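You operate a simulated robot arm through the tools that you are given. There is no shell and no other tool.

You run a simulated robot arm. Do the job below in one go: nothing can be reset, and whatever is moved stays where it is left.

## Task
Take the grease pad on the chest top and put it away on the cart top. Fetch the black oil can and stand it on the wavy notebook. Open the waste drawer. The order is free. Set down upright: grease pad, black oil can.

It is judged by the outcome, as a careful person would: the job done as asked, and still so three seconds after it is handed in. It fails if anything else is knocked over, pushed out of place, dropped, spilled or broken.

## Robot
A 6-joint arm with a two-finger parallel gripper on a trunk, on a base that moves. Base frame: it is fixed to the floor where the robot stands at the start and does not move with it; the origin is under the middle of the robot, x ahead of it, y to its left, z up. Units: mm, degrees, N and s.
It reaches about 1347 mm from its shoulder. Its first joint turns from -166.0 to 166.0 degrees. Places, roughly: black oil can [2250, -5250, 500]; cart top [-3200, -2500, 900]; grease pad (8x5x6 cm) [900, -2600, 500]; waste drawer [2100, 800, 700]; wavy notebook [2750, -2000, 750]. Payload 3.91 kg.
The TCP is the grasp point between the finger pads, 30 mm short of the fingertips. In the tool frame z runs along the fingers and y along their closing line. The gripper opens to 110 mm. The fingers are 20 mm wide and 10 mm thick; the gripper's body (48 by 112 mm) begins 55 mm behind the TCP.
Orientation is that of the tool frame in the base frame, as a unit quaternion [w, x, y, z]. With the fingers straight down and closing along the base's y, the tool's x points along the base's -x, its y along +y and its z along -z.

## Interface
- The arm moves only by the tool send_rows. Its argument "commands" is a list that holds one entry, the list of rows, each a list of 7 numbers: the closure, from 0 (fully open) to 1 (shut), then the shift along the tool's x, y, z in mm, then the turn, a rotation vector about the tool's x, y, z in degrees. In form: [[[hand, x, y, z, wx, wy, wz], ...]]. A call has 1 to 20 rows; each row shifts and turns the commanded pose from where the row before left it, along the tool's axes as they then stand. A row lasts 0.2 s, in which the tool goes at most 50 mm and 8.6 degrees; a call with a longer step from one row to the next is refused whole, and so is a gripper value outside its range. A pose out of reach is approached as far as the arm can. The call stops where the force on the tool passes 40 N (or 10 N more than at its start, if that is more) or the arm is blocked; 0.2 s more then pass. The fingers move at their own pace (about 108 mm/s each) and stop on an object; they squeeze with about 33 N. The grip force told is the motor's: it shows also when the fingers shut on nothing. Time passes only in rows, and 0.2 s behind the last, so rows that do not move let the fingers close. It gives the time, the measured TCP pose, the force on the tool (base axes), the opening and the grip force at its end, in the units of the frame above (readings bear some noise), with the torque about the TCP (base axes, N m) and any sound that the robot's microphone picked up, and new pictures: "views" is both (left out), scene, wrist or none.
- Cameras (640 x 400 px; columns grow to the right, rows downward): "scene" is now at [718.3, -334, 847.2]; the picture's right is [0.00, -0.63, 0.78], its down [-0.90, 0.34, 0.28] and it looks along [-0.44, -0.70, -0.56] (base axes); focal length 214 px, centre (320, 200). "wrist" rides on the gripper at [72, 17, -103] in the tool frame; the picture's right is [-0.23, 0.97, 0.00], its down [-0.76, -0.18, -0.62] and it looks along [-0.61, -0.14, 0.78] (tool axes); focal length 222 px, centre (320, 200). There is no depth. A picture from a camera that has moved, and an enlarged one, comes with that camera's place and axes in the base frame and with its lens.
- steer(legs): drives the robot by 1 to 6 legs, each [ahead, left, turn to the left] in mm, mm and degrees, along the robot's own axes; the way and the turn of a leg run together, so that a leg with both is an arc; at most 1500 mm and 180 degrees a leg. The arm and the cameras ride along, it lands a little off, and it stops where it bumps. It gives what a move gives, and a new picture of the scene camera.
- turn_head(pan, tilt): turns the head with the scene camera to pan (to the left, within 80 degrees either way) and tilt (down, from -29 to 69), counted from straight ahead of the robot. It gives what a move gives, and a new picture of the scene camera.
- inspect(camera, box): a new picture of the part [left, top, right, bottom] of that camera's present view, enlarged. No time passes.
- close_job(): hands the job in; it is judged then, once.

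Places have to be worked out from the pictures, the camera data and where the tool is seen. Open the gripper and draw the arm clear of the work before you hand the job in, unless the task says otherwise.

The tools are called after "Call:" as a command line: name --argument value ..., lists and objects as JSON in quotes. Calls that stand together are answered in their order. send_rows: Moves the arm, as the interface text tells. Its arguments: {"type":"object","properties":{"commands":{"type":"array"},"views":{"type":"string","enum":["both","scene","wrist","none"]}},"required":["commands"]} The other tools are called the same way: steer (legs) drives the base; turn_head (pan, tilt) turns the head that bears the scene camera; inspect (camera, box) takes an enlarged picture of a part of a camera's view; close_job () hands the job in.

At the start:

```text
time: 0.0
position: [648.3, -263.7, 771.6]
ee_rot: [0.0, 0.0, 1.0, 0.0]
contact_force: [0.0, 0.1, -1.3]
moment: [0.01, -0.03, 0.03]
gripper_width: 110.0
grip_force: 0.0
robot x, y, heading: [2.3, 1.0, -0.1]
head pan, tilt (commanded): [-51.1, 26.3]
```

scene: 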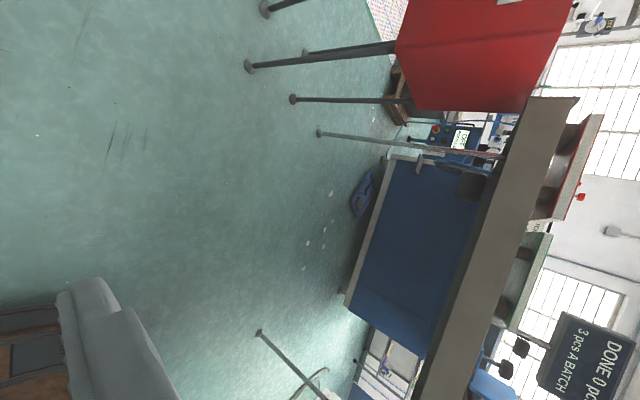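
wrist: 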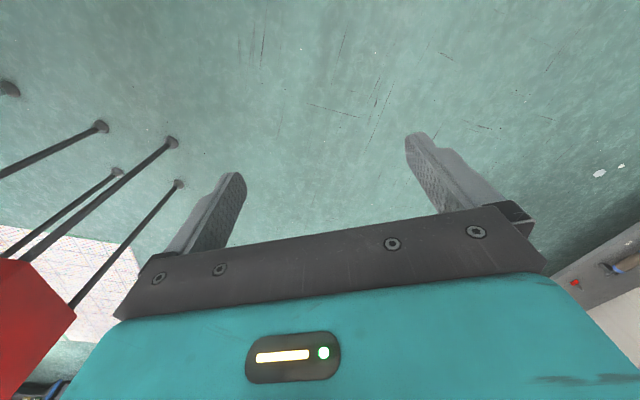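

The scene picture is rolled sideways, and the camera sits close to the gripper. I'll turn the head straight ahead to learn how it moves and see what is around.

Call:
turn_head --pan 0 --tilt 20

```text
time: 1.2
position: [648.9, -264.2, 772.7]
ee_rot: [0.0, 0.0, 1.0, 0.0]
contact_force: [0.2, -0.2, 0.0]
moment: [0.02, 0.01, 0.0]
gripper_width: 109.9
grip_force: 0.0
robot x, y, heading: [0.4, 0.4, 0.1]
head pan, tilt (commanded): [0.0, 20.0]
camera scene: at [728.4, -262.6, 811.7], right [0.0, -1.0, 0.0], down [-0.94, 0.0, 0.34], along [-0.34, 0.0, -0.94], focal length 214 px, centre (320, 200)
```

scene: 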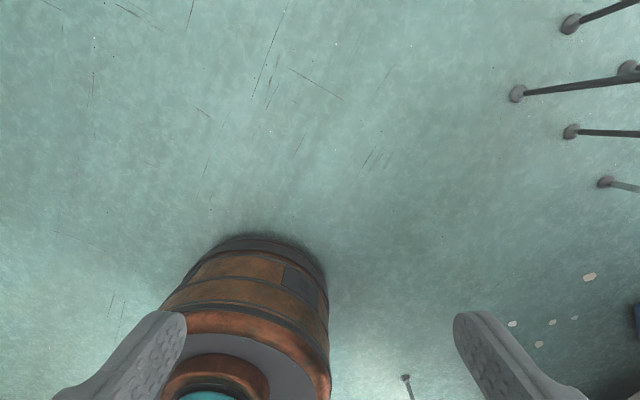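

The scene camera seems to ride on the hand: "ahead" is the tool's z and "up" is the tool's -x. I'll tip the tool up to horizontal so the pictures come upright.

Call:
send_rows --commands '[[[0, 0, 0, 0, 0, -8.2, 0], [0, 0, 0, 0, 0, -8.2, 0], [0, 0, 0, 0, 0, -8.2, 0], [0, 0, 0, 0, 0, -8.2, 0], [0, 0, 0, 0, 0, -8.2, 0], [0, 0, 0, 0, 0, -8.2, 0], [0, 0, 0, 0, 0, -8.2, 0], [0, 0, 0, 0, 0, -8.2, 0], [0, 0, 0, 0, 0, -8.2, 0], [0, 0, 0, 0, 0, -8.2, 0], [0, 0, 0, 0, 0, -8.0, 0]]]'

```text
time: 3.6
position: [647.5, -265.1, 774.1]
ee_rot: [0.708, 0.0, 0.706, -0.001]
contact_force: [-0.6, 0.4, -0.1]
moment: [-0.01, 0.03, 0.0]
gripper_width: 110.2
grip_force: 0.0
robot x, y, heading: [-0.5, 1.0, -0.2]
head pan, tilt (commanded): [0.0, 20.0]
camera scene: at [613.1, -263.1, 852.4], right [0.0, -1.0, 0.0], down [-0.34, 0.0, -0.94], along [0.94, 0.0, -0.34], focal length 214 px, centre (320, 200)
camera wrist: at [544.4, -247.7, 701.9], right [0.0, 0.97, 0.23], down [-0.63, -0.18, 0.76], along [0.78, -0.14, 0.61], focal length 222 px, centre (320, 200)
```

scene: 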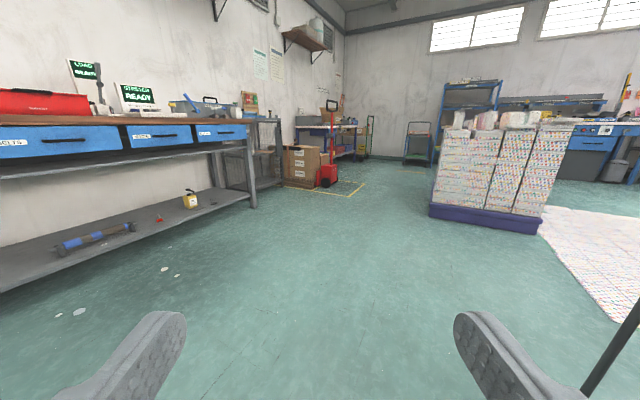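
wrist: 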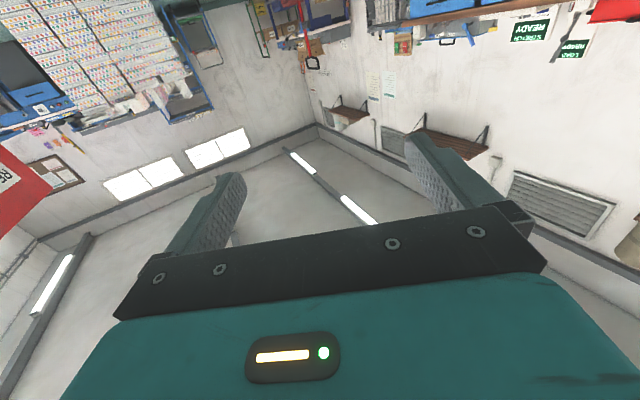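

Now the view is upright: a workbench with drawers is on the left wall. I'll pan left to read the drawer labels.

Call:
turn_head --pan 35 --tilt 10

Call:
inspect --camera "scene" --box '[0, 50, 320, 250]'

Call:
turn_head --pan -40 --tilt 15

Call:
turn_head --pan -80 --tilt 15

```text
time: 4.6
position: [648.5, -265.0, 773.1]
ee_rot: [0.706, 0.001, 0.708, -0.001]
contact_force: [0.8, -0.4, 0.0]
moment: [0.01, 0.0, 0.0]
gripper_width: 110.3
grip_force: 0.0
robot x, y, heading: [0.6, -0.1, 0.1]
head pan, tilt (commanded): [35.0, 10.0]
camera scene: at [596.8, -209.8, 868.4], right [0.57, -0.82, 0.0], down [-0.14, -0.1, -0.98], along [0.81, 0.56, -0.17], focal length 214 px, centre (320, 200)
```

scene: 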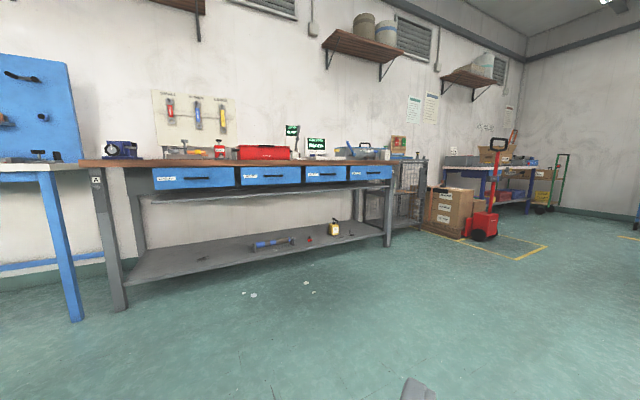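

```text
2.00 times, centred on (160, 150) of scene
camera zoom: at [596.8, -209.8, 868.4], right [0.57, -0.82, 0.0], down [-0.14, -0.1, -0.98], along [0.81, 0.56, -0.17], focal length 429 px, centre (640, 300)
```

zoom: 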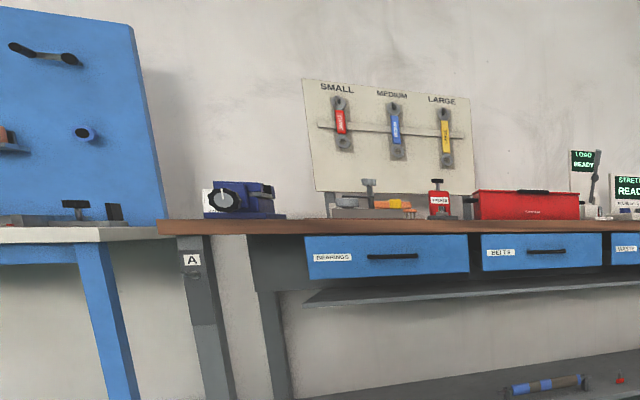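

```text
time: 6.1
position: [648.7, -265.0, 773.9]
ee_rot: [0.706, 0.0, 0.708, 0.0]
contact_force: [0.2, -0.4, -0.1]
moment: [0.0, -0.03, -0.04]
gripper_width: 110.0
grip_force: 0.2
robot x, y, heading: [1.4, 2.2, -0.1]
head pan, tilt (commanded): [-40.0, 15.0]
camera scene: at [592.1, -323.0, 860.3], right [-0.64, -0.77, 0.0], down [-0.2, 0.17, -0.97], along [0.74, -0.62, -0.26], focal length 214 px, centre (320, 200)
```

scene: 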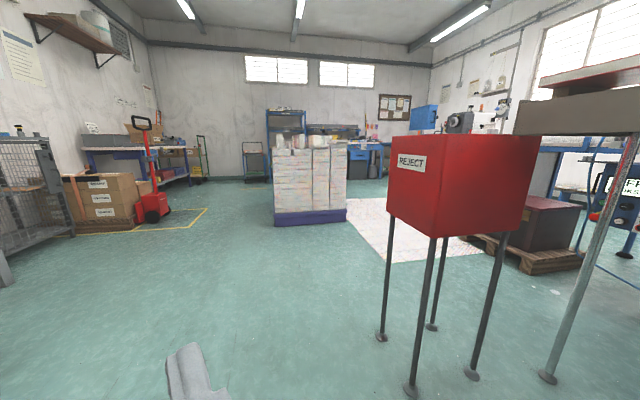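

```text
time: 7.1
position: [648.8, -265.2, 773.2]
ee_rot: [0.707, 0.0, 0.707, 0.0]
contact_force: [0.6, 0.7, -1.1]
moment: [0.05, 0.0, -0.02]
gripper_width: 110.0
grip_force: 0.0
robot x, y, heading: [-0.6, 0.0, -0.1]
head pan, tilt (commanded): [-80.0, 15.0]
camera scene: at [536.8, -355.0, 860.4], right [-0.98, -0.17, 0.0], down [-0.05, 0.25, -0.97], along [0.17, -0.95, -0.26], focal length 214 px, centre (320, 200)
```

scene: 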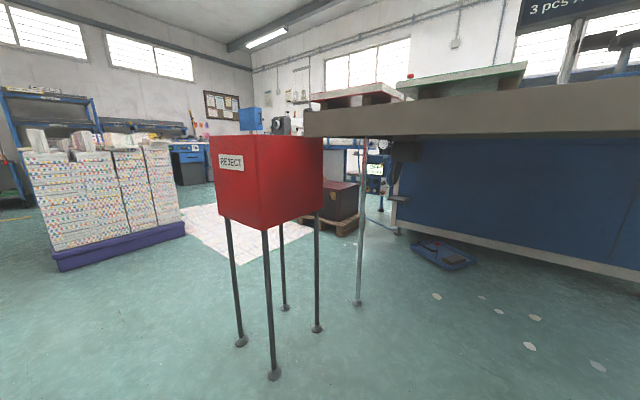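

I can see the REJECT box, the conveyor machine, the paper stack on a blue pallet (probably where the notebook is) and a dark chest on a pallet. I'll zoom in on these.

Call:
inspect --camera "scene" --box '[290, 80, 450, 240]'

Call:
inspect --camera "scene" --box '[0, 80, 220, 220]'

Call:
turn_head --pan -20 --tilt 10

Call:
inspect --camera "scene" --box '[380, 100, 600, 240]'

Call:
turn_head --pan 20 --tilt 10

Call:
inspect --camera "scene" --box '[100, 100, 380, 275]'

```text
2.50 times, centred on (370, 160) of scene
camera zoom: at [536.8, -355.0, 860.4], right [-0.98, -0.17, 0.0], down [-0.05, 0.25, -0.97], along [0.17, -0.95, -0.26], focal length 536 px, centre (195, 300)
```

zoom: 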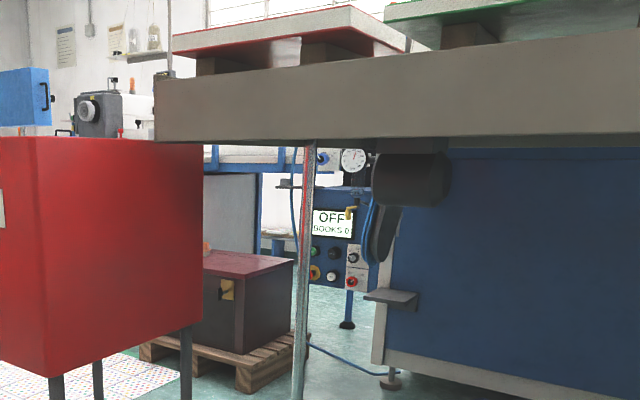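

```text
2.86 times, centred on (110, 150) of scene
camera zoom: at [536.8, -355.0, 860.4], right [-0.98, -0.17, 0.0], down [-0.05, 0.25, -0.97], along [0.17, -0.95, -0.26], focal length 613 px, centre (920, 343)
```

zoom: 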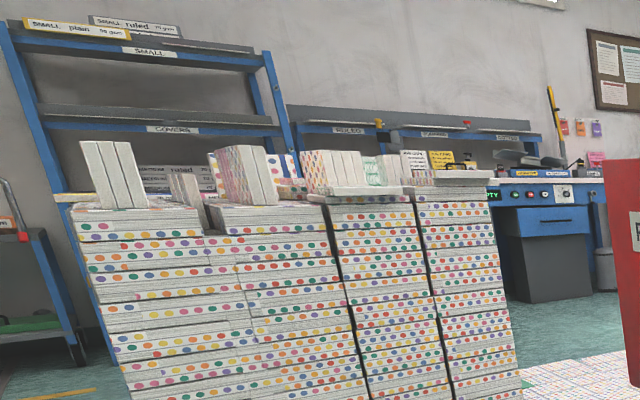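

```text
time: 8.4
position: [647.8, -264.4, 773.3]
ee_rot: [0.707, 0.001, 0.708, -0.001]
contact_force: [0.9, -1.1, 0.4]
moment: [-0.01, -0.03, -0.04]
gripper_width: 109.9
grip_force: 0.0
robot x, y, heading: [-0.9, -1.1, 0.1]
head pan, tilt (commanded): [-20.0, 10.0]
camera scene: at [607.9, -294.9, 868.4], right [-0.34, -0.94, 0.0], down [-0.16, 0.06, -0.98], along [0.93, -0.34, -0.17], focal length 214 px, centre (320, 200)
```

scene: 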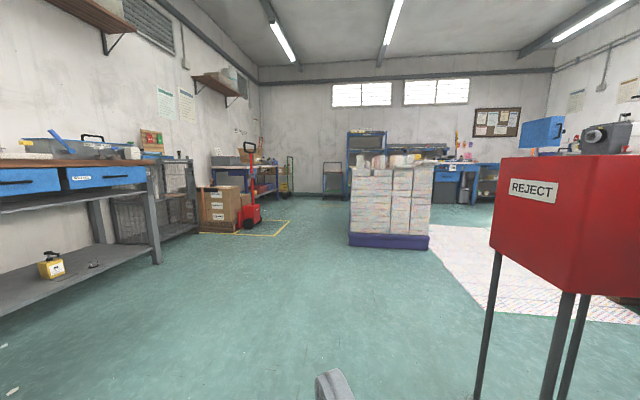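

```text
2.86 times, centred on (490, 170) of scene
camera zoom: at [607.9, -294.9, 868.4], right [-0.34, -0.94, 0.0], down [-0.16, 0.06, -0.98], along [0.93, -0.34, -0.17], focal length 613 px, centre (-166, 286)
```

zoom: 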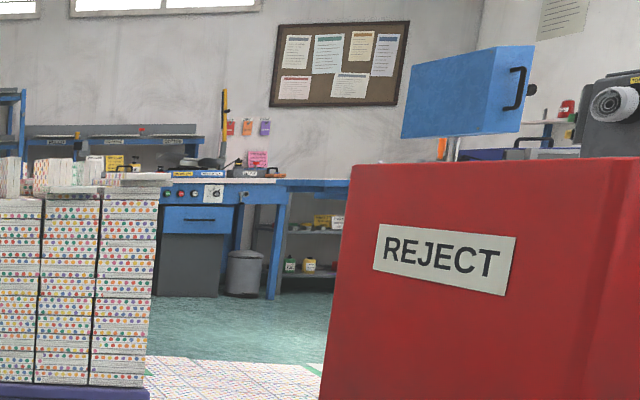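

```text
time: 9.5
position: [649.9, -265.2, 772.4]
ee_rot: [0.706, 0.001, 0.708, -0.001]
contact_force: [0.5, -0.3, 0.6]
moment: [0.0, -0.01, 0.01]
gripper_width: 109.9
grip_force: 0.0
robot x, y, heading: [1.3, -1.2, 0.2]
head pan, tilt (commanded): [20.0, 10.0]
camera scene: at [607.9, -231.3, 868.4], right [0.34, -0.94, 0.0], down [-0.16, -0.06, -0.98], along [0.93, 0.34, -0.17], focal length 214 px, centre (320, 200)
```

scene: 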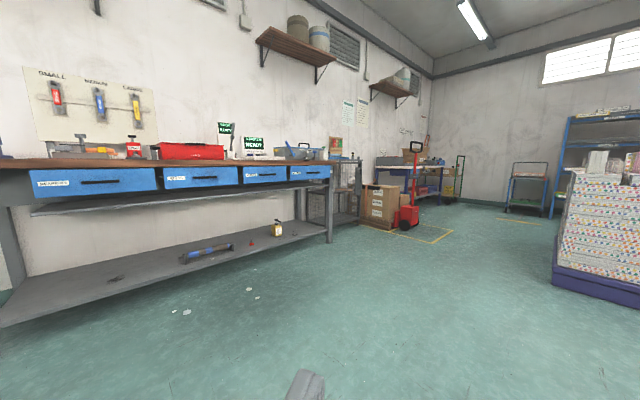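

```text
2.29 times, centred on (240, 188) of scene
camera zoom: at [607.9, -231.3, 868.4], right [0.34, -0.94, 0.0], down [-0.16, -0.06, -0.98], along [0.93, 0.34, -0.17], focal length 490 px, centre (503, 229)
```

zoom: 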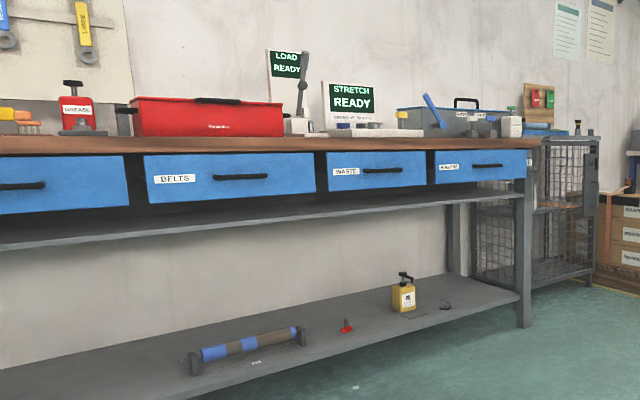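

The third drawer reads WASTE. I'll drive along the bench to stand in front of it, then turn left to face it.

Call:
steer --legs '[[1400, 0, 0], [650, -250, 0], [0, 0, 90]]'

```text
time: 23.8
position: [2418.9, 391.8, 773.2]
ee_rot: [0.52, -0.479, 0.52, 0.479]
contact_force: [0.0, -0.2, -0.1]
moment: [0.01, 0.02, 0.0]
gripper_width: 109.7
grip_force: 0.1
robot x, y, heading: [2105.9, -233.6, 85.6]
head pan, tilt (commanded): [20.0, 10.0]
camera scene: at [2386.3, 353.8, 868.4], right [0.96, 0.26, 0.0], down [0.05, -0.17, -0.98], along [-0.26, 0.95, -0.17], focal length 214 px, centre (320, 200)
```

scene: 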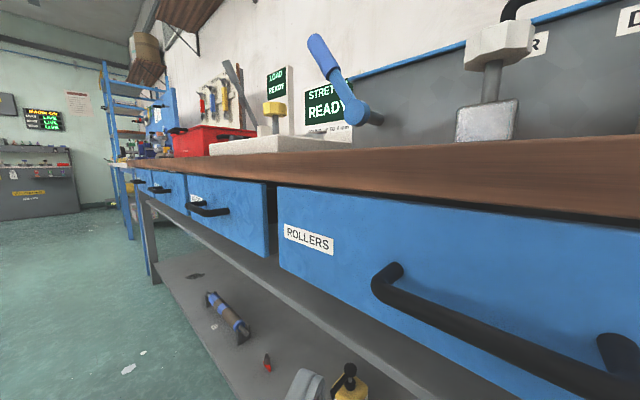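

The robot stands at about (2106, -234) facing the bench; the WASTE handle triangulates to about (2040, 723, 777). I'll slide the arm left in front of it and square it to the bench.

Call:
send_rows --commands '[[[0, 0, 45, 7, 0, 0, 0], [0, 0, 45, 7, -2.3, 0, 0], [0, 0, 45, 7, -2.3, 0, 0], [0, 0, 45, 3.5, 0, 0, 0], [0, 0, 45, 3.5, 0, 0, 0], [0, 0, 45, 3.5, 0, 0, 0], [0, 0, 45, 3.5, 0, 0, 0], [0, 0, 45, 3.5, 0, 0, 0]]]' --views "none"

Call:
turn_head --pan 0 --tilt 15

```text
time: 25.6
position: [2182.3, 416.8, 780.4]
ee_rot: [-0.492, 0.513, -0.489, -0.505]
contact_force: [-0.6, 0.5, -0.1]
moment: [0.02, -0.03, -0.03]
gripper_width: 110.2
grip_force: 0.1
out of reach, approached as far as the arm can: row 6, 7, 8
robot x, y, heading: [2105.7, -233.0, 85.2]
head pan, tilt (commanded): [20.0, 10.0]
```

```text
time: 26.4
position: [2182.7, 415.0, 780.9]
ee_rot: [-0.493, 0.512, -0.489, -0.505]
contact_force: [0.5, -0.1, 0.3]
moment: [0.02, 0.0, -0.02]
gripper_width: 109.8
grip_force: 0.0
robot x, y, heading: [2102.2, -234.6, 85.4]
head pan, tilt (commanded): [0.0, 15.0]
camera scene: at [2184.5, 381.9, 868.1], right [1.0, 0.04, 0.01], down [0.02, -0.26, -0.96], along [-0.03, 0.96, -0.26], focal length 214 px, centre (320, 200)
```

scene: 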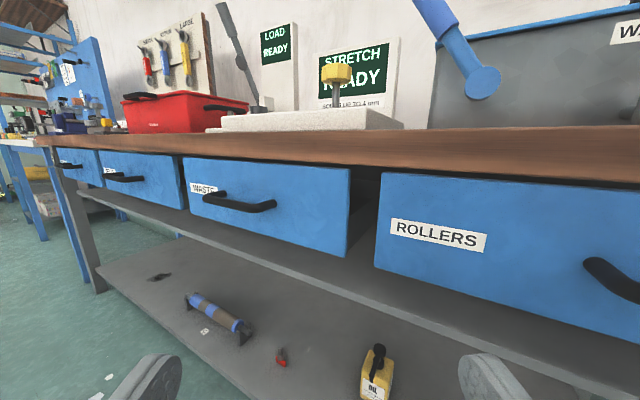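

The wrist hit its inner limit near (2182, 416); I need to go forward rather than only left. I'll zoom in on the WASTE handle first.

Call:
inspect --camera "scene" --box '[170, 130, 390, 270]'

```text
2.86 times, centred on (280, 200) of scene
camera zoom: at [2184.5, 381.9, 868.1], right [1.0, 0.04, 0.01], down [0.02, -0.26, -0.96], along [-0.03, 0.96, -0.26], focal length 613 px, centre (434, 200)
```

zoom: 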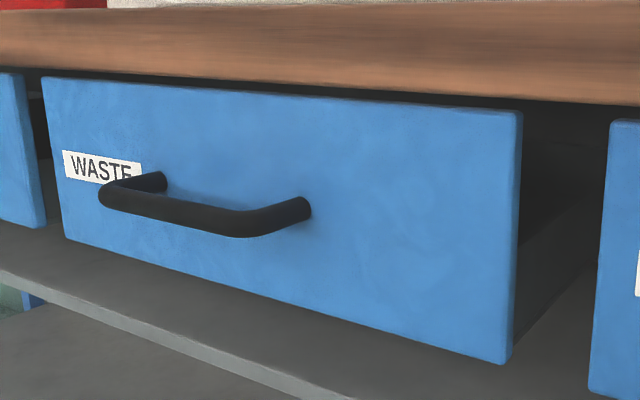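

The bench is turned about 27° from the x axis: the drawer pulls along about (-0.46, -0.89), and the handle sits near (2029, 714, 771). I'll reposition the base squarely in front of it.

Call:
steer --legs '[[-28, 561, 0], [0, 0, -23]]'

Call:
inspect --camera "scene" --box '[210, 100, 430, 240]'

```text
time: 30.8
position: [1878.8, 346.9, 780.1]
ee_rot: [0.586, -0.4, 0.585, 0.392]
contact_force: [0.0, 0.2, 0.0]
moment: [0.01, 0.01, -0.01]
gripper_width: 110.1
grip_force: 0.1
robot x, y, heading: [1542.9, -213.2, 61.3]
head pan, tilt (commanded): [0.0, 15.0]
camera scene: at [1866.1, 315.7, 868.1], right [0.93, -0.37, 0.01], down [-0.09, -0.25, -0.96], along [0.36, 0.9, -0.26], focal length 214 px, centre (320, 200)
```

scene: 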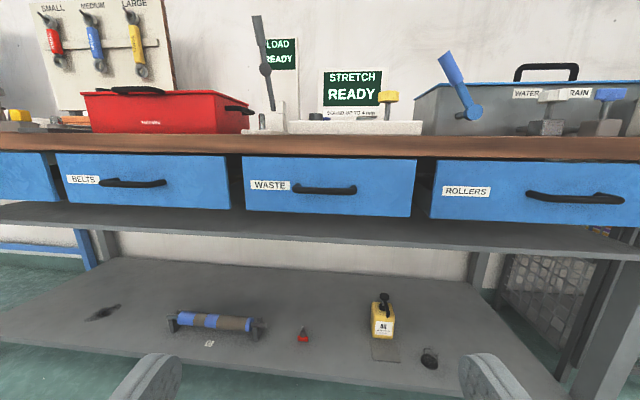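

```text
2.86 times, centred on (320, 170) of scene
camera zoom: at [1866.1, 315.7, 868.1], right [0.93, -0.37, 0.01], down [-0.09, -0.25, -0.96], along [0.36, 0.9, -0.26], focal length 613 px, centre (320, 286)
```

zoom: 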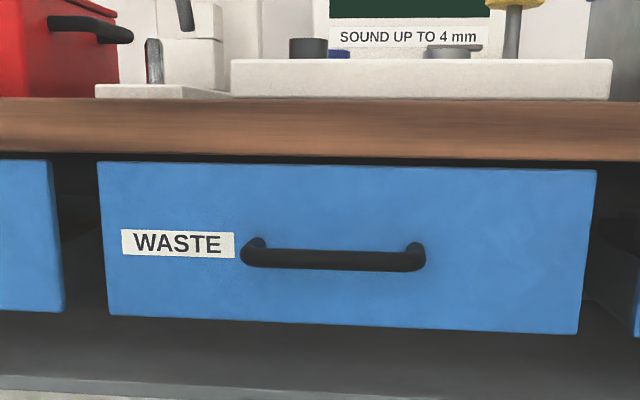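

The drawer face measures about -27.4° yaw, with the handle at about (2031, 703, 773). I'll square the tool to it, move forward a bit, and check that the commanded and measured poses agree after the earlier out-of-reach move.

Call:
send_rows --commands '[[[0, 0, 0, 0, 5.5, 0, 0], [0, 0, 0, 40, 0, 0, 0], [0, 0, 0, 40, 0, 0, 0], [0, 0, 0, 0, 0, 0, 0]]]' --views "none"

```text
time: 31.8
position: [1918.4, 419.6, 779.1]
ee_rot: [0.586, -0.405, 0.581, 0.393]
contact_force: [0.0, 0.5, 0.3]
moment: [-0.02, 0.02, -0.01]
gripper_width: 109.9
grip_force: 0.2
out of reach, approached as far as the arm can: row 1, 3
robot x, y, heading: [1544.3, -214.6, 61.3]
head pan, tilt (commanded): [0.0, 15.0]
```

Turning right was refused at this pose, which suggests a wrist limit. I'll go further forward first and then try small turns, with readings only.

Call:
send_rows --commands '[[[0, 0, 0, 30, 0, 0, 0], [0, 0, 0, 30, 0, 0, 0], [0, 0, 0, 0, 2, 0, 0], [0, 0, 0, 0, 2, 0, 0]]]' --views "none"

```text
time: 32.8
position: [1948.4, 468.2, 779.6]
ee_rot: [0.584, -0.405, 0.583, 0.395]
contact_force: [0.3, 0.1, -0.3]
moment: [-0.02, -0.01, -0.04]
gripper_width: 109.8
grip_force: 0.0
out of reach, approached as far as the arm can: row 1, 2, 4
robot x, y, heading: [1547.6, -215.4, 61.4]
head pan, tilt (commanded): [0.0, 15.0]
```

The commanded pose probably still lies at the unreachable left offset. I'll shift it back to the right and see whether the tool recovers its orientation.

Call:
send_rows --commands '[[[0, 0, -40, 0, 0, 0, 0], [0, 0, -40, 0, 0, 0, 0], [0, 0, -40, 0, 0, 0, 0]]]' --views "none"

```text
time: 33.6
position: [2057.3, 422.4, 781.0]
ee_rot: [0.583, -0.404, 0.583, 0.395]
contact_force: [0.4, 0.0, 0.0]
moment: [0.01, -0.01, -0.02]
gripper_width: 109.9
grip_force: 0.0
robot x, y, heading: [1544.7, -215.7, 61.4]
head pan, tilt (commanded): [0.0, 15.0]
```

The commanded pose does follow the measured one, and moving right works. Now I'll try turning right here.

Call:
send_rows --commands '[[[0, 0, 0, 0, 3, 0, 0], [0, 0, 0, 0, 3, 0, 0], [0, 0, 0, 0, 0, 0, 0]]]' --views "none"

```text
time: 34.4
position: [2058.2, 422.7, 780.4]
ee_rot: [0.604, -0.372, 0.603, 0.365]
contact_force: [0.0, -0.4, 0.2]
moment: [-0.02, 0.02, 0.0]
gripper_width: 110.0
grip_force: 0.0
robot x, y, heading: [1545.0, -215.3, 61.5]
head pan, tilt (commanded): [0.0, 15.0]
```

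Turning works on the robot's right side, so the arm wants targets right of centre. I'll shift the base about 230 mm left so that the handle lies to the right of the arm's centre line.

Call:
steer --legs '[[0, 230, 0]]'

```text
time: 36.1
position: [1853.1, 533.5, 780.5]
ee_rot: [0.603, -0.373, 0.602, 0.366]
contact_force: [-0.6, 0.2, -1.2]
moment: [-0.01, 0.01, -0.01]
gripper_width: 110.0
grip_force: 0.0
robot x, y, heading: [1342.5, -105.9, 61.9]
head pan, tilt (commanded): [0.0, 15.0]
camera scene: at [1839.0, 503.1, 868.2], right [0.89, -0.45, 0.01], down [-0.11, -0.24, -0.96], along [0.44, 0.86, -0.26], focal length 214 px, centre (320, 200)
```

scene: 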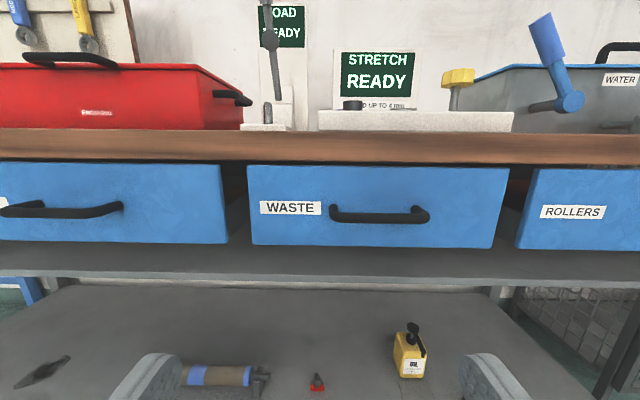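

The handle position is confirmed near (2031, 703, 775). I'll move to a point 90 mm in front of it, then roll the gripper so that the fingers close vertically.

Call:
send_rows --commands '[[[0.5, 2, -20, 20, 0, 0, 0], [0.5, 2, -20, 20, 0, 0, 0], [0.5, 2, -20, 20, 0, 0, 0], [0.5, 0, -20, 20, 0, 0, 0], [0.5, 0, 0, 20, 0, 0, 8.2], [0.5, 0, 0, 20, 0, 0, 8.2], [0.5, 0, 0, 22, 0, 0, 8.2], [0.5, 0, 0, 0, 0, 0, 8.2], [0.5, 0, 0, 0, 0, 0, 8.2], [0.5, 0, 0, 0, 0, 0, 8.2], [0.5, 0, 0, 0, 0, 0, 8.2], [0.5, 0, 0, 0, 0, 0, 8.2], [0.5, 0, 0, 0, 0, 0, 8.2], [0.5, 0, 0, 0, 0, 0, 8.2], [0.5, 0, 0, 0, 0, 0, 8.0]]]' --views "both"

```text
time: 39.4
position: [1990.8, 622.6, 775.6]
ee_rot: [0.167, 0.162, 0.689, 0.686]
contact_force: [-0.1, -0.4, -0.5]
moment: [-0.03, 0.04, -0.01]
gripper_width: 55.0
grip_force: 0.1
robot x, y, heading: [1339.0, -107.2, 62.0]
head pan, tilt (commanded): [0.0, 15.0]
camera scene: at [2051.6, 553.1, 776.8], right [0.01, -0.01, -1.0], down [-0.98, 0.21, -0.01], along [0.21, 0.98, -0.01], focal length 214 px, centre (320, 200)
camera wrist: at [1877.6, 563.9, 792.5], right [0.2, -0.09, 0.98], down [0.4, -0.9, -0.17], along [0.9, 0.42, -0.14], focal length 222 px, centre (320, 200)
```

scene: 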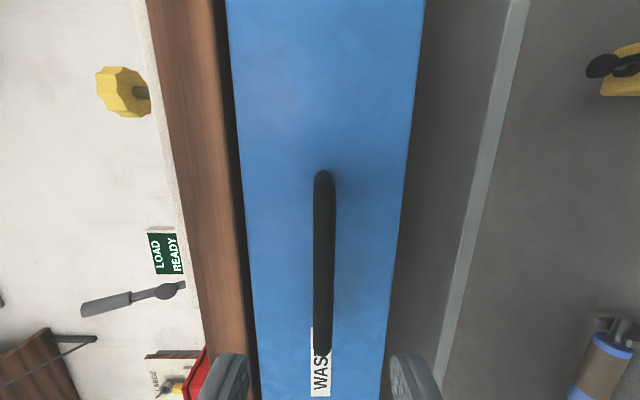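
wrist: 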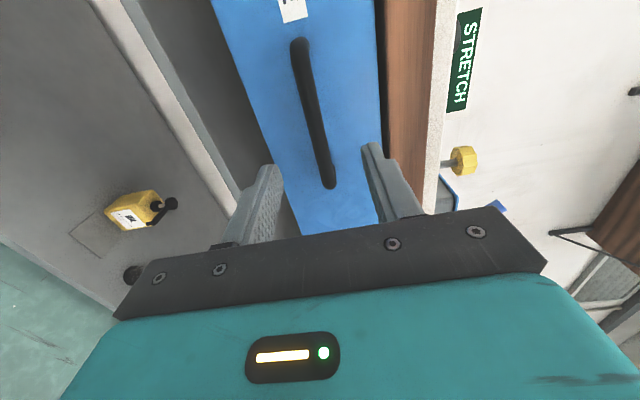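

The fingers now straddle the horizontal handle bar vertically. I'll go in 80 mm and close.

Call:
send_rows --commands '[[[0.5, 0, 0, 20, 0, 0, 0], [0.5, 0, 0, 20, 0, 0, 0], [0.5, 0, 0, 20, 0, 0, 0], [0.5, 0, 0, 20, 0, 0, 0], [0.75, 0, 0, 0, 0, 0, 0], [1, 0, 0, 0, 0, 0, 0], [1, 0, 0, 0, 0, 0, 0], [1, 0, 0, 0, 0, 0, 0]]]' --views "both"

```text
time: 41.1
position: [2028.1, 694.2, 771.6]
ee_rot: [0.167, 0.162, 0.692, 0.684]
contact_force: [-2.6, -4.9, -25.4]
moment: [0.22, 0.59, -0.38]
gripper_width: 13.6
grip_force: 44.9
robot x, y, heading: [1344.2, -106.1, 61.9]
head pan, tilt (commanded): [0.0, 15.0]
camera scene: at [2090.5, 624.2, 774.5], right [0.0, -0.01, -1.0], down [-0.98, 0.21, -0.01], along [0.21, 0.98, -0.01], focal length 214 px, centre (320, 200)
camera wrist: at [1916.4, 635.0, 790.3], right [0.2, -0.09, 0.98], down [0.4, -0.9, -0.17], along [0.9, 0.42, -0.14], focal length 222 px, centre (320, 200)
```

scene: 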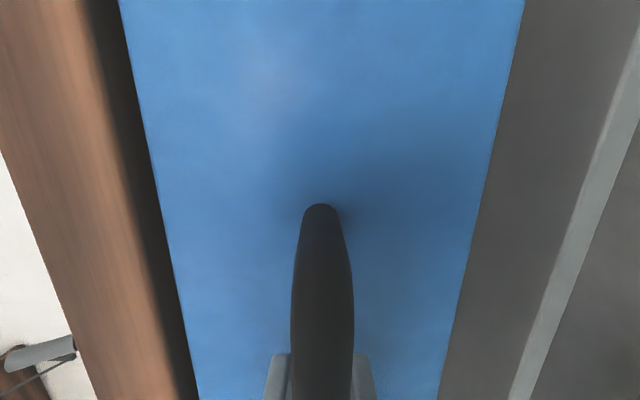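
wrist: 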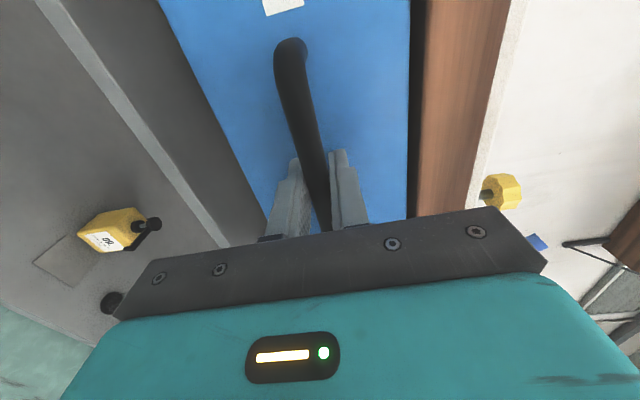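

Handle gripped (13.6 mm); it pulls the hand slightly down, so I'll relax 4 mm downward, then pull straight back.

Call:
send_rows --commands '[[[1, 0, -4, 0, 0, 0, 0], [1, 0, 0, -10, 0, 0, 0], [1, 0, 0, -15, 0, 0, 0], [1, 0, 0, -15, 0, 0, 0], [1, 0, 0, -15, 0, 0, 0], [1, 0, 0, -15, 0, 0, 0]]]' --views "scene"

```text
time: 42.5
position: [1996.6, 634.0, 771.5]
ee_rot: [0.168, 0.161, 0.689, 0.686]
contact_force: [1.2, 2.4, 10.1]
moment: [0.33, 0.63, 0.72]
gripper_width: 13.8
grip_force: 45.0
robot x, y, heading: [1342.3, -105.4, 61.6]
head pan, tilt (commanded): [0.0, 15.0]
camera scene: at [2058.3, 563.3, 774.3], right [0.01, -0.01, -1.0], down [-0.98, 0.21, -0.01], along [0.21, 0.98, -0.01], focal length 214 px, centre (320, 200)
```

scene: 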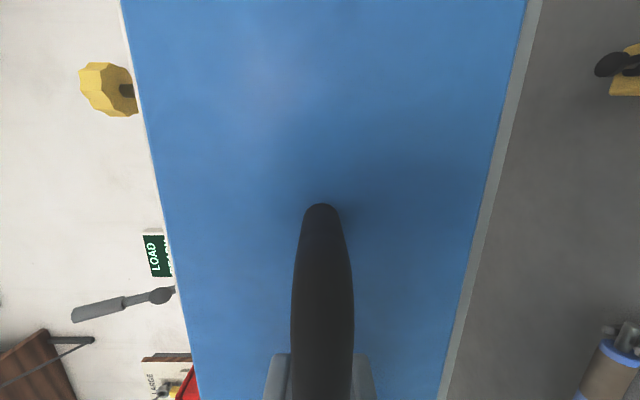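

The drawer is sliding out easily. I'll keep pulling.

Call:
send_rows --commands '[[[1, 0, 0, -15, 0, 0, 0], [1, 0, 0, -15, 0, 0, 0], [1, 0, 0, -15, 0, 0, 0], [1, 0, 0, -15, 0, 0, 0], [1, 0, 0, -15, 0, 0, 0], [1, 0, 0, -15, 0, 0, 0], [1, 0, 0, -15, 0, 0, 0], [1, 0, 0, -15, 0, 0, 0], [1, 0, 0, -15, 0, 0, 0], [1, 0, 0, -15, 0, 0, 0]]]' --views "scene"

```text
time: 44.8
position: [1924.4, 497.8, 772.5]
ee_rot: [0.167, 0.161, 0.691, 0.685]
contact_force: [-5.7, 2.0, 5.9]
moment: [0.27, 0.59, 0.23]
gripper_width: 13.7
grip_force: 44.9
robot x, y, heading: [1340.0, -105.2, 62.1]
head pan, tilt (commanded): [0.0, 15.0]
camera scene: at [1987.1, 428.8, 774.4], right [0.01, -0.01, -1.0], down [-0.98, 0.21, -0.01], along [0.21, 0.98, -0.01], focal length 214 px, centre (320, 200)
```

scene: 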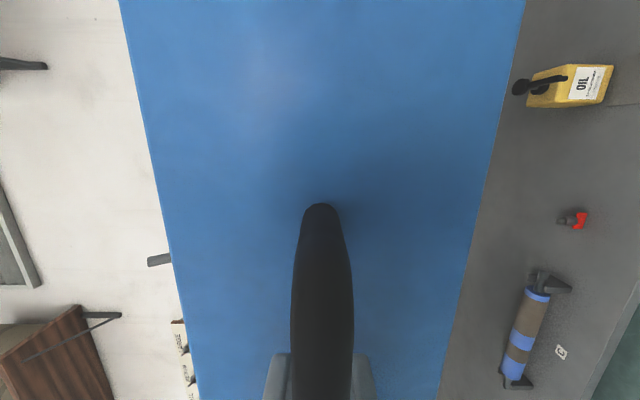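

About 222 mm out now, with low force. I'll pull some more until the slide's end is felt.

Call:
send_rows --commands '[[[1, 0, 0, -12, 0, 0, 0], [1, 0, 0, -12, 0, 0, 0], [1, 0, 0, -12, 0, 0, 0], [1, 0, 0, -12, 0, 0, 0], [1, 0, 0, -12, 0, 0, 0]]]' --views "scene"

```text
time: 46.0
position: [1897.8, 445.9, 771.8]
ee_rot: [0.167, 0.161, 0.691, 0.685]
contact_force: [-21.3, 16.9, -6.7]
moment: [0.33, 0.65, -0.06]
gripper_width: 13.6
grip_force: 45.3
robot x, y, heading: [1341.9, -103.3, 61.8]
head pan, tilt (commanded): [0.0, 15.0]
camera scene: at [1959.6, 376.6, 774.4], right [0.01, -0.01, -1.0], down [-0.98, 0.21, -0.01], along [0.21, 0.98, -0.01], focal length 214 px, centre (320, 200)
```

scene: 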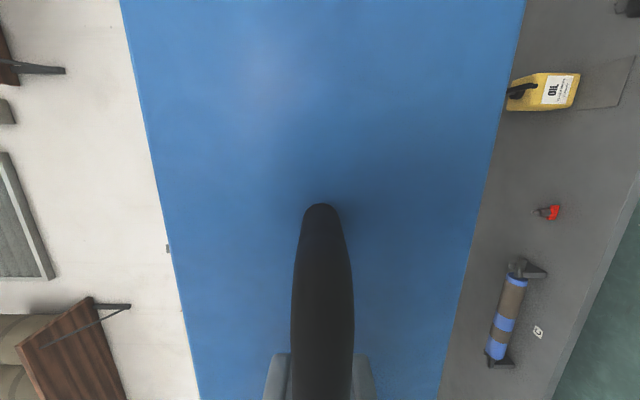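

The lateral force shows that my pull direction is slightly off. I'll ease 4 mm to the left and pull a little more.

Call:
send_rows --commands '[[[1, 4, 0, 0, 0, 0, 0], [1, 0.3, 0, -12, 0, 0, 0], [1, 0.3, 0, -12, 0, 0, 0], [1, 0.3, 0, -12, 0, 0, 0], [1, 0.3, 0, -12, 0, 0, 0]]]' --views "none"

```text
time: 46.6
position: [1891.5, 436.4, 772.7]
ee_rot: [0.168, 0.163, 0.69, 0.685]
contact_force: [4.0, 6.3, -8.9]
moment: [0.21, 0.68, -0.93]
gripper_width: 13.8
grip_force: 45.0
robot x, y, heading: [1343.6, -102.7, 61.9]
head pan, tilt (commanded): [0.0, 15.0]
stopped in row 3: the force on the tool passed its limit at 48 N (the readings are from after the stop); the commanded pose is now the measured one
```

The drawer reached its end stop at about 292 mm open. I'll release the handle and back away.

Call:
send_rows --commands '[[[0.75, 0, 0, 0, 0, 0, 0], [0.5, 0, 0, 0, 0, 0, 0], [0.45, 0, 0, 0, 0, 0, 0], [0.45, 0, 0, -15, 0, 0, 0], [0.45, 0, 0, -20, 0, 0, 0], [0.45, 0, 0, -20, 0, 0, 0]]]' --views "both"

```text
time: 48.0
position: [1867.0, 387.0, 774.3]
ee_rot: [0.169, 0.162, 0.689, 0.686]
contact_force: [-0.7, 0.2, -1.0]
moment: [0.04, -0.02, -0.02]
gripper_width: 60.4
grip_force: 0.1
robot x, y, heading: [1342.9, -102.9, 61.5]
head pan, tilt (commanded): [0.0, 15.0]
camera scene: at [1928.6, 316.1, 776.5], right [0.01, -0.01, -1.0], down [-0.98, 0.21, -0.01], along [0.21, 0.98, -0.01], focal length 214 px, centre (320, 200)
camera wrist: at [1754.5, 327.3, 791.7], right [0.19, -0.1, 0.98], down [0.4, -0.9, -0.17], along [0.9, 0.42, -0.14], focal length 222 px, centre (320, 200)
```

scene: 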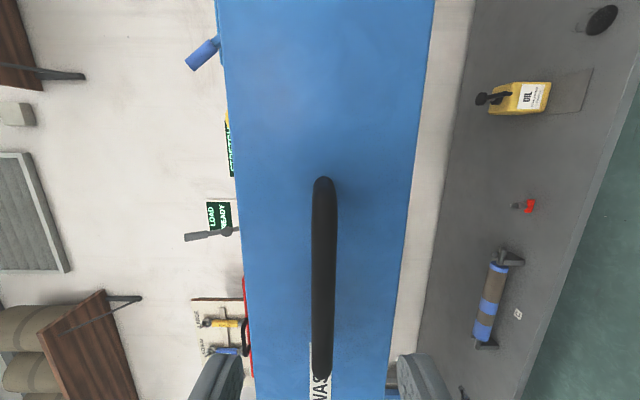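
wrist: 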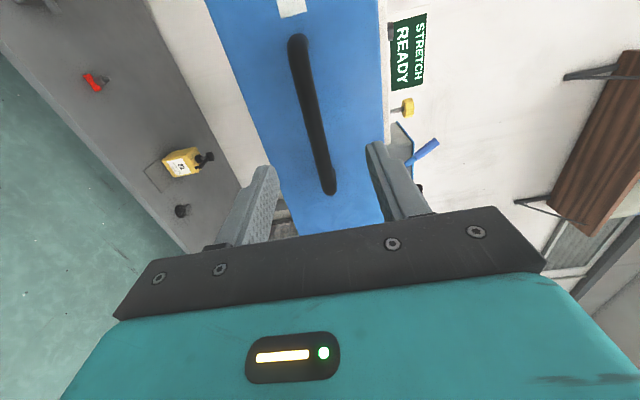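

The drawer is open and the hand is clear. I'll roll the hand upright and back the base away from the bench.

Call:
send_rows --commands '[[[0.2, 0, 0, -20, 0, 0, 0], [0, 0, 0, 0, 0, 0, -8.2], [0, 0, 0, 0, 0, 0, -8.2], [0, 0, 0, 0, 0, 0, -8.2], [0, 0, 0, 0, 0, 0, -8.2], [0, 0, 0, 0, 0, 0, -8.2], [0, 0, 0, 0, 0, 0, -8.2], [0, 0, 0, 0, 0, 0, -8.2], [0, 0, 0, 0, 0, 0, -8.2], [0, 0, 0, 0, 0, 0, -8.2], [0, 0, 0, 0, 0, 0, -8.2], [0, 0, 0, 0, 0, 0, -8.0]]]' --views "none"

Call:
steer --legs '[[-250, -300, 0]]'

```text
time: 50.6
position: [1857.7, 369.4, 773.9]
ee_rot: [0.604, -0.374, 0.601, 0.365]
contact_force: [0.1, -0.4, 0.1]
moment: [0.01, 0.03, 0.02]
gripper_width: 110.1
grip_force: 0.0
robot x, y, heading: [1344.9, -105.6, 61.9]
head pan, tilt (commanded): [0.0, 15.0]
```

```text
time: 53.1
position: [2003.4, 9.8, 774.1]
ee_rot: [0.603, -0.374, 0.601, 0.367]
contact_force: [-0.3, -0.2, 0.5]
moment: [-0.02, -0.01, 0.03]
gripper_width: 110.0
grip_force: 0.0
robot x, y, heading: [1494.6, -469.8, 62.4]
head pan, tilt (commanded): [0.0, 15.0]
camera scene: at [1988.3, -20.5, 860.8], right [0.89, -0.45, 0.01], down [-0.11, -0.24, -0.97], along [0.43, 0.86, -0.26], focal length 214 px, centre (320, 200)
```

scene: 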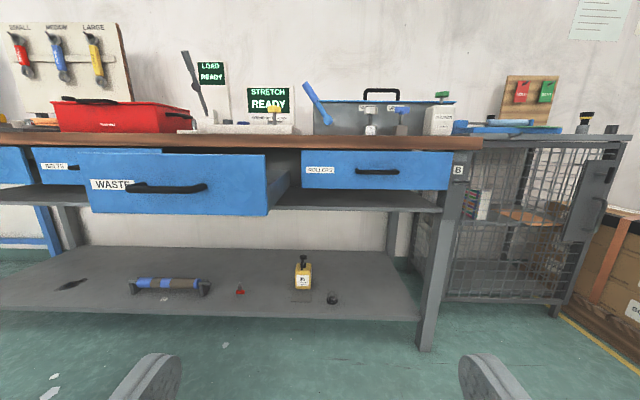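

The WASTE drawer is clearly open. The whole room is rotated about -27° relative to the base frame. I'll move away and turn right to look towards the paper stack and the chest.

Call:
steer --legs '[[0, -300, 0], [0, 0, -122]]'

Call:
turn_head --pan -45 --tilt 15

Call:
turn_head --pan 10 --tilt 15

```text
time: 60.3
position: [1856.2, -1299.2, 773.4]
ee_rot: [0.606, 0.359, 0.61, -0.363]
contact_force: [0.8, 0.3, -0.2]
moment: [-0.01, 0.02, 0.01]
gripper_width: 110.2
grip_force: 0.1
robot x, y, heading: [1752.0, -605.0, -62.5]
head pan, tilt (commanded): [0.0, 15.0]
camera scene: at [1841.8, -1264.9, 860.7], right [-0.88, -0.48, 0.01], down [-0.13, 0.22, -0.97], along [0.46, -0.85, -0.26], focal length 214 px, centre (320, 200)
```

scene: 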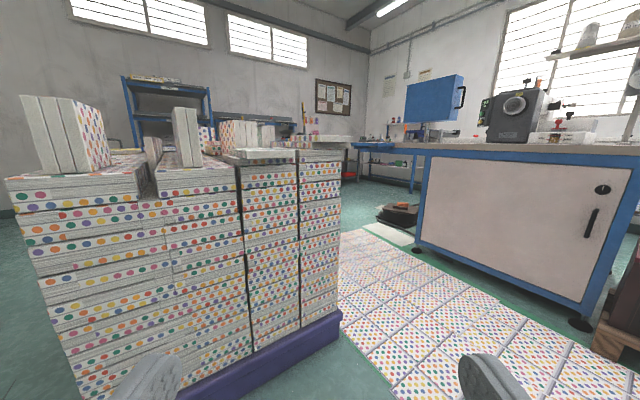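

```text
time: 61.4
position: [1856.8, -1299.3, 773.5]
ee_rot: [0.606, 0.358, 0.611, -0.363]
contact_force: [0.8, -0.4, -0.1]
moment: [-0.03, -0.01, -0.01]
gripper_width: 109.8
grip_force: 0.0
robot x, y, heading: [1754.5, -608.2, -62.8]
head pan, tilt (commanded): [-45.0, 15.0]
camera scene: at [1770.8, -1272.6, 861.5], right [-0.96, 0.28, 0.01], down [0.06, 0.25, -0.97], along [-0.27, -0.93, -0.25], focal length 214 px, centre (320, 200)
```

scene: 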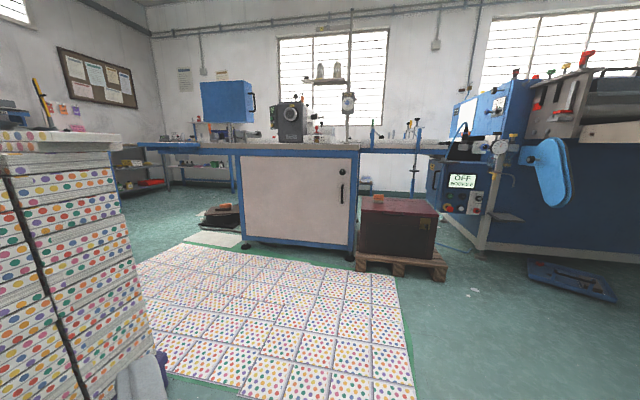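

```text
time: 62.6
position: [1856.8, -1299.7, 773.2]
ee_rot: [0.606, 0.357, 0.612, -0.363]
contact_force: [0.6, -0.8, -0.8]
moment: [-0.01, 0.01, -0.03]
gripper_width: 109.9
grip_force: 0.1
robot x, y, heading: [1752.4, -605.3, -62.6]
head pan, tilt (commanded): [10.0, 15.0]
camera scene: at [1855.3, -1255.9, 860.6], right [-0.78, -0.62, 0.01], down [-0.17, 0.2, -0.96], along [0.6, -0.76, -0.26], focal length 214 px, centre (320, 200)
```

scene: 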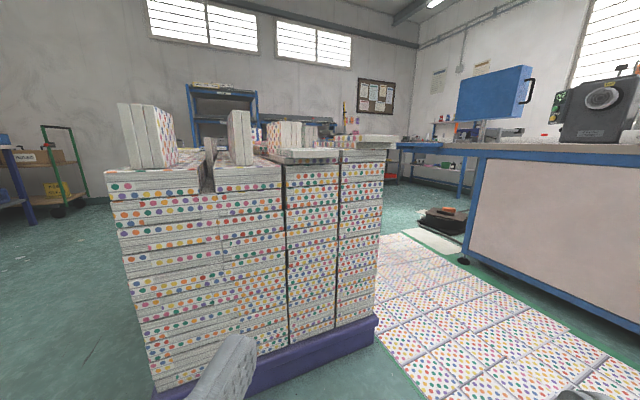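

The patterned "mat" is actually rows of notebooks laid on the floor, so I must not drive over it. I'll zoom in on the stack top and the chest.

Call:
inspect --camera "scene" --box '[100, 90, 260, 200]'

Call:
inspect --camera "scene" --box '[220, 90, 420, 200]'

Call:
turn_head --pan -45 --tilt 15

Call:
inspect --camera "scene" --box '[330, 160, 470, 290]'

Call:
inspect --camera "scene" --box '[100, 60, 300, 230]'

```text
3.64 times, centred on (180, 145) of scene
camera zoom: at [1855.3, -1255.9, 860.6], right [-0.78, -0.62, 0.01], down [-0.17, 0.2, -0.96], along [0.6, -0.76, -0.26], focal length 780 px, centre (829, 400)
```

zoom: 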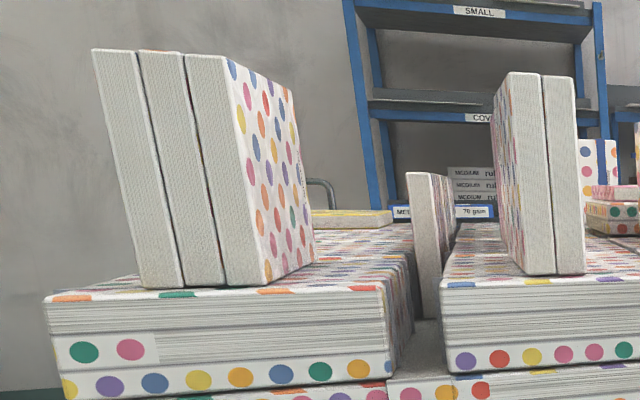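

```text
3.20 times, centred on (320, 145) of scene
camera zoom: at [1855.3, -1255.9, 860.6], right [-0.78, -0.62, 0.01], down [-0.17, 0.2, -0.96], along [0.6, -0.76, -0.26], focal length 686 px, centre (320, 376)
```

zoom: 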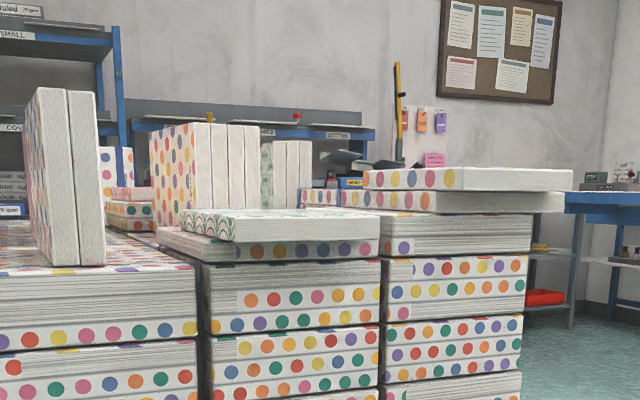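

```text
time: 63.9
position: [1856.4, -1299.2, 774.3]
ee_rot: [0.605, 0.359, 0.611, -0.364]
contact_force: [0.0, -0.8, 0.0]
moment: [-0.01, 0.03, -0.01]
gripper_width: 109.8
grip_force: 0.0
robot x, y, heading: [1754.1, -607.6, -62.6]
head pan, tilt (commanded): [-45.0, 15.0]
camera scene: at [1770.8, -1272.6, 861.5], right [-0.96, 0.28, 0.01], down [0.06, 0.25, -0.97], along [-0.27, -0.93, -0.25], focal length 214 px, centre (320, 200)
```

scene: 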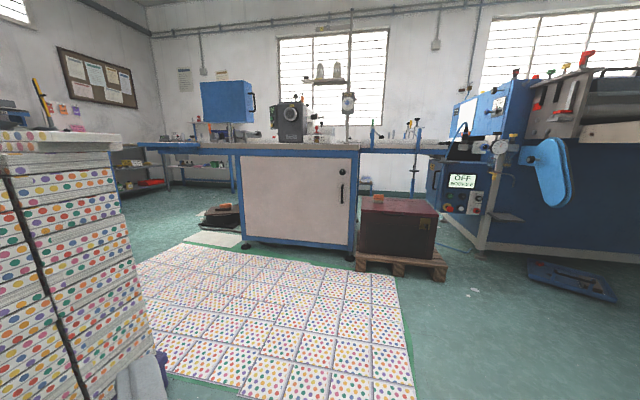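

```text
3.08 times, centred on (400, 225) of scene
camera zoom: at [1770.8, -1272.6, 861.5], right [-0.96, 0.28, 0.01], down [0.06, 0.25, -0.97], along [-0.27, -0.93, -0.25], focal length 660 px, centre (74, 123)
```

zoom: 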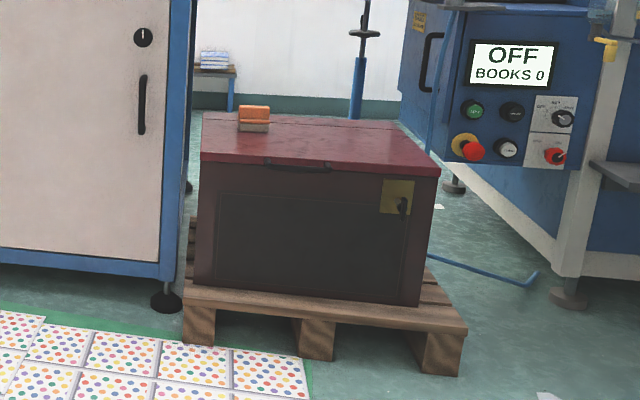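

```text
2.35 times, centred on (200, 145) of scene
camera zoom: at [1770.8, -1272.6, 861.5], right [-0.96, 0.28, 0.01], down [0.06, 0.25, -0.97], along [-0.27, -0.93, -0.25], focal length 505 px, centre (602, 329)
```

zoom: 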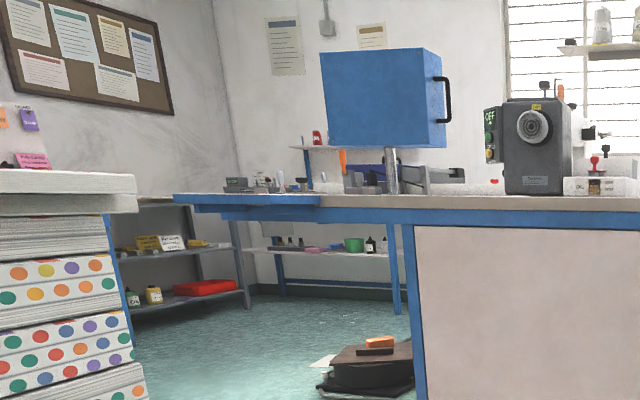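

The pad (orange/grey) is on the chest. The wavy-patterned notebook lies on the third column of the stack, and a black bottle stands on the far lower shelf. I need to measure the gap between the REJECT box and the laid-out notebooks, so I'll look down to the right.

Call:
turn_head --pan -60 --tilt 40

Call:
turn_head --pan -80 --tilt 20

```text
time: 64.8
position: [1856.3, -1298.8, 774.1]
ee_rot: [0.606, 0.359, 0.61, -0.363]
contact_force: [-0.6, 0.1, 0.8]
moment: [-0.02, 0.01, 0.0]
gripper_width: 109.9
grip_force: 0.1
robot x, y, heading: [1753.5, -604.2, -62.7]
head pan, tilt (commanded): [-60.0, 40.0]
camera scene: at [1752.4, -1255.7, 822.2], right [-0.85, 0.52, 0.01], down [0.33, 0.55, -0.77], along [-0.41, -0.66, -0.64], focal length 214 px, centre (320, 200)
```

scene: 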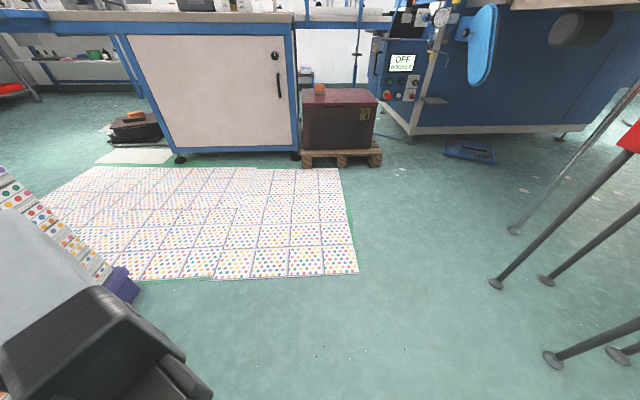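

```text
time: 65.6
position: [1857.6, -1298.8, 773.6]
ee_rot: [0.605, 0.358, 0.611, -0.364]
contact_force: [-0.8, -0.1, 0.1]
moment: [-0.05, -0.01, -0.02]
gripper_width: 109.9
grip_force: 0.0
robot x, y, heading: [1752.9, -608.4, -62.6]
head pan, tilt (commanded): [-80.0, 20.0]
camera scene: at [1724.3, -1241.2, 853.7], right [-0.63, 0.78, 0.0], down [0.26, 0.21, -0.94], along [-0.74, -0.59, -0.33], focal length 214 px, centre (320, 200)
```

scene: 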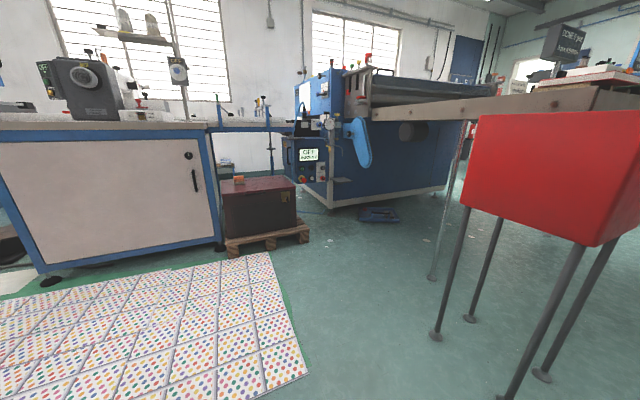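

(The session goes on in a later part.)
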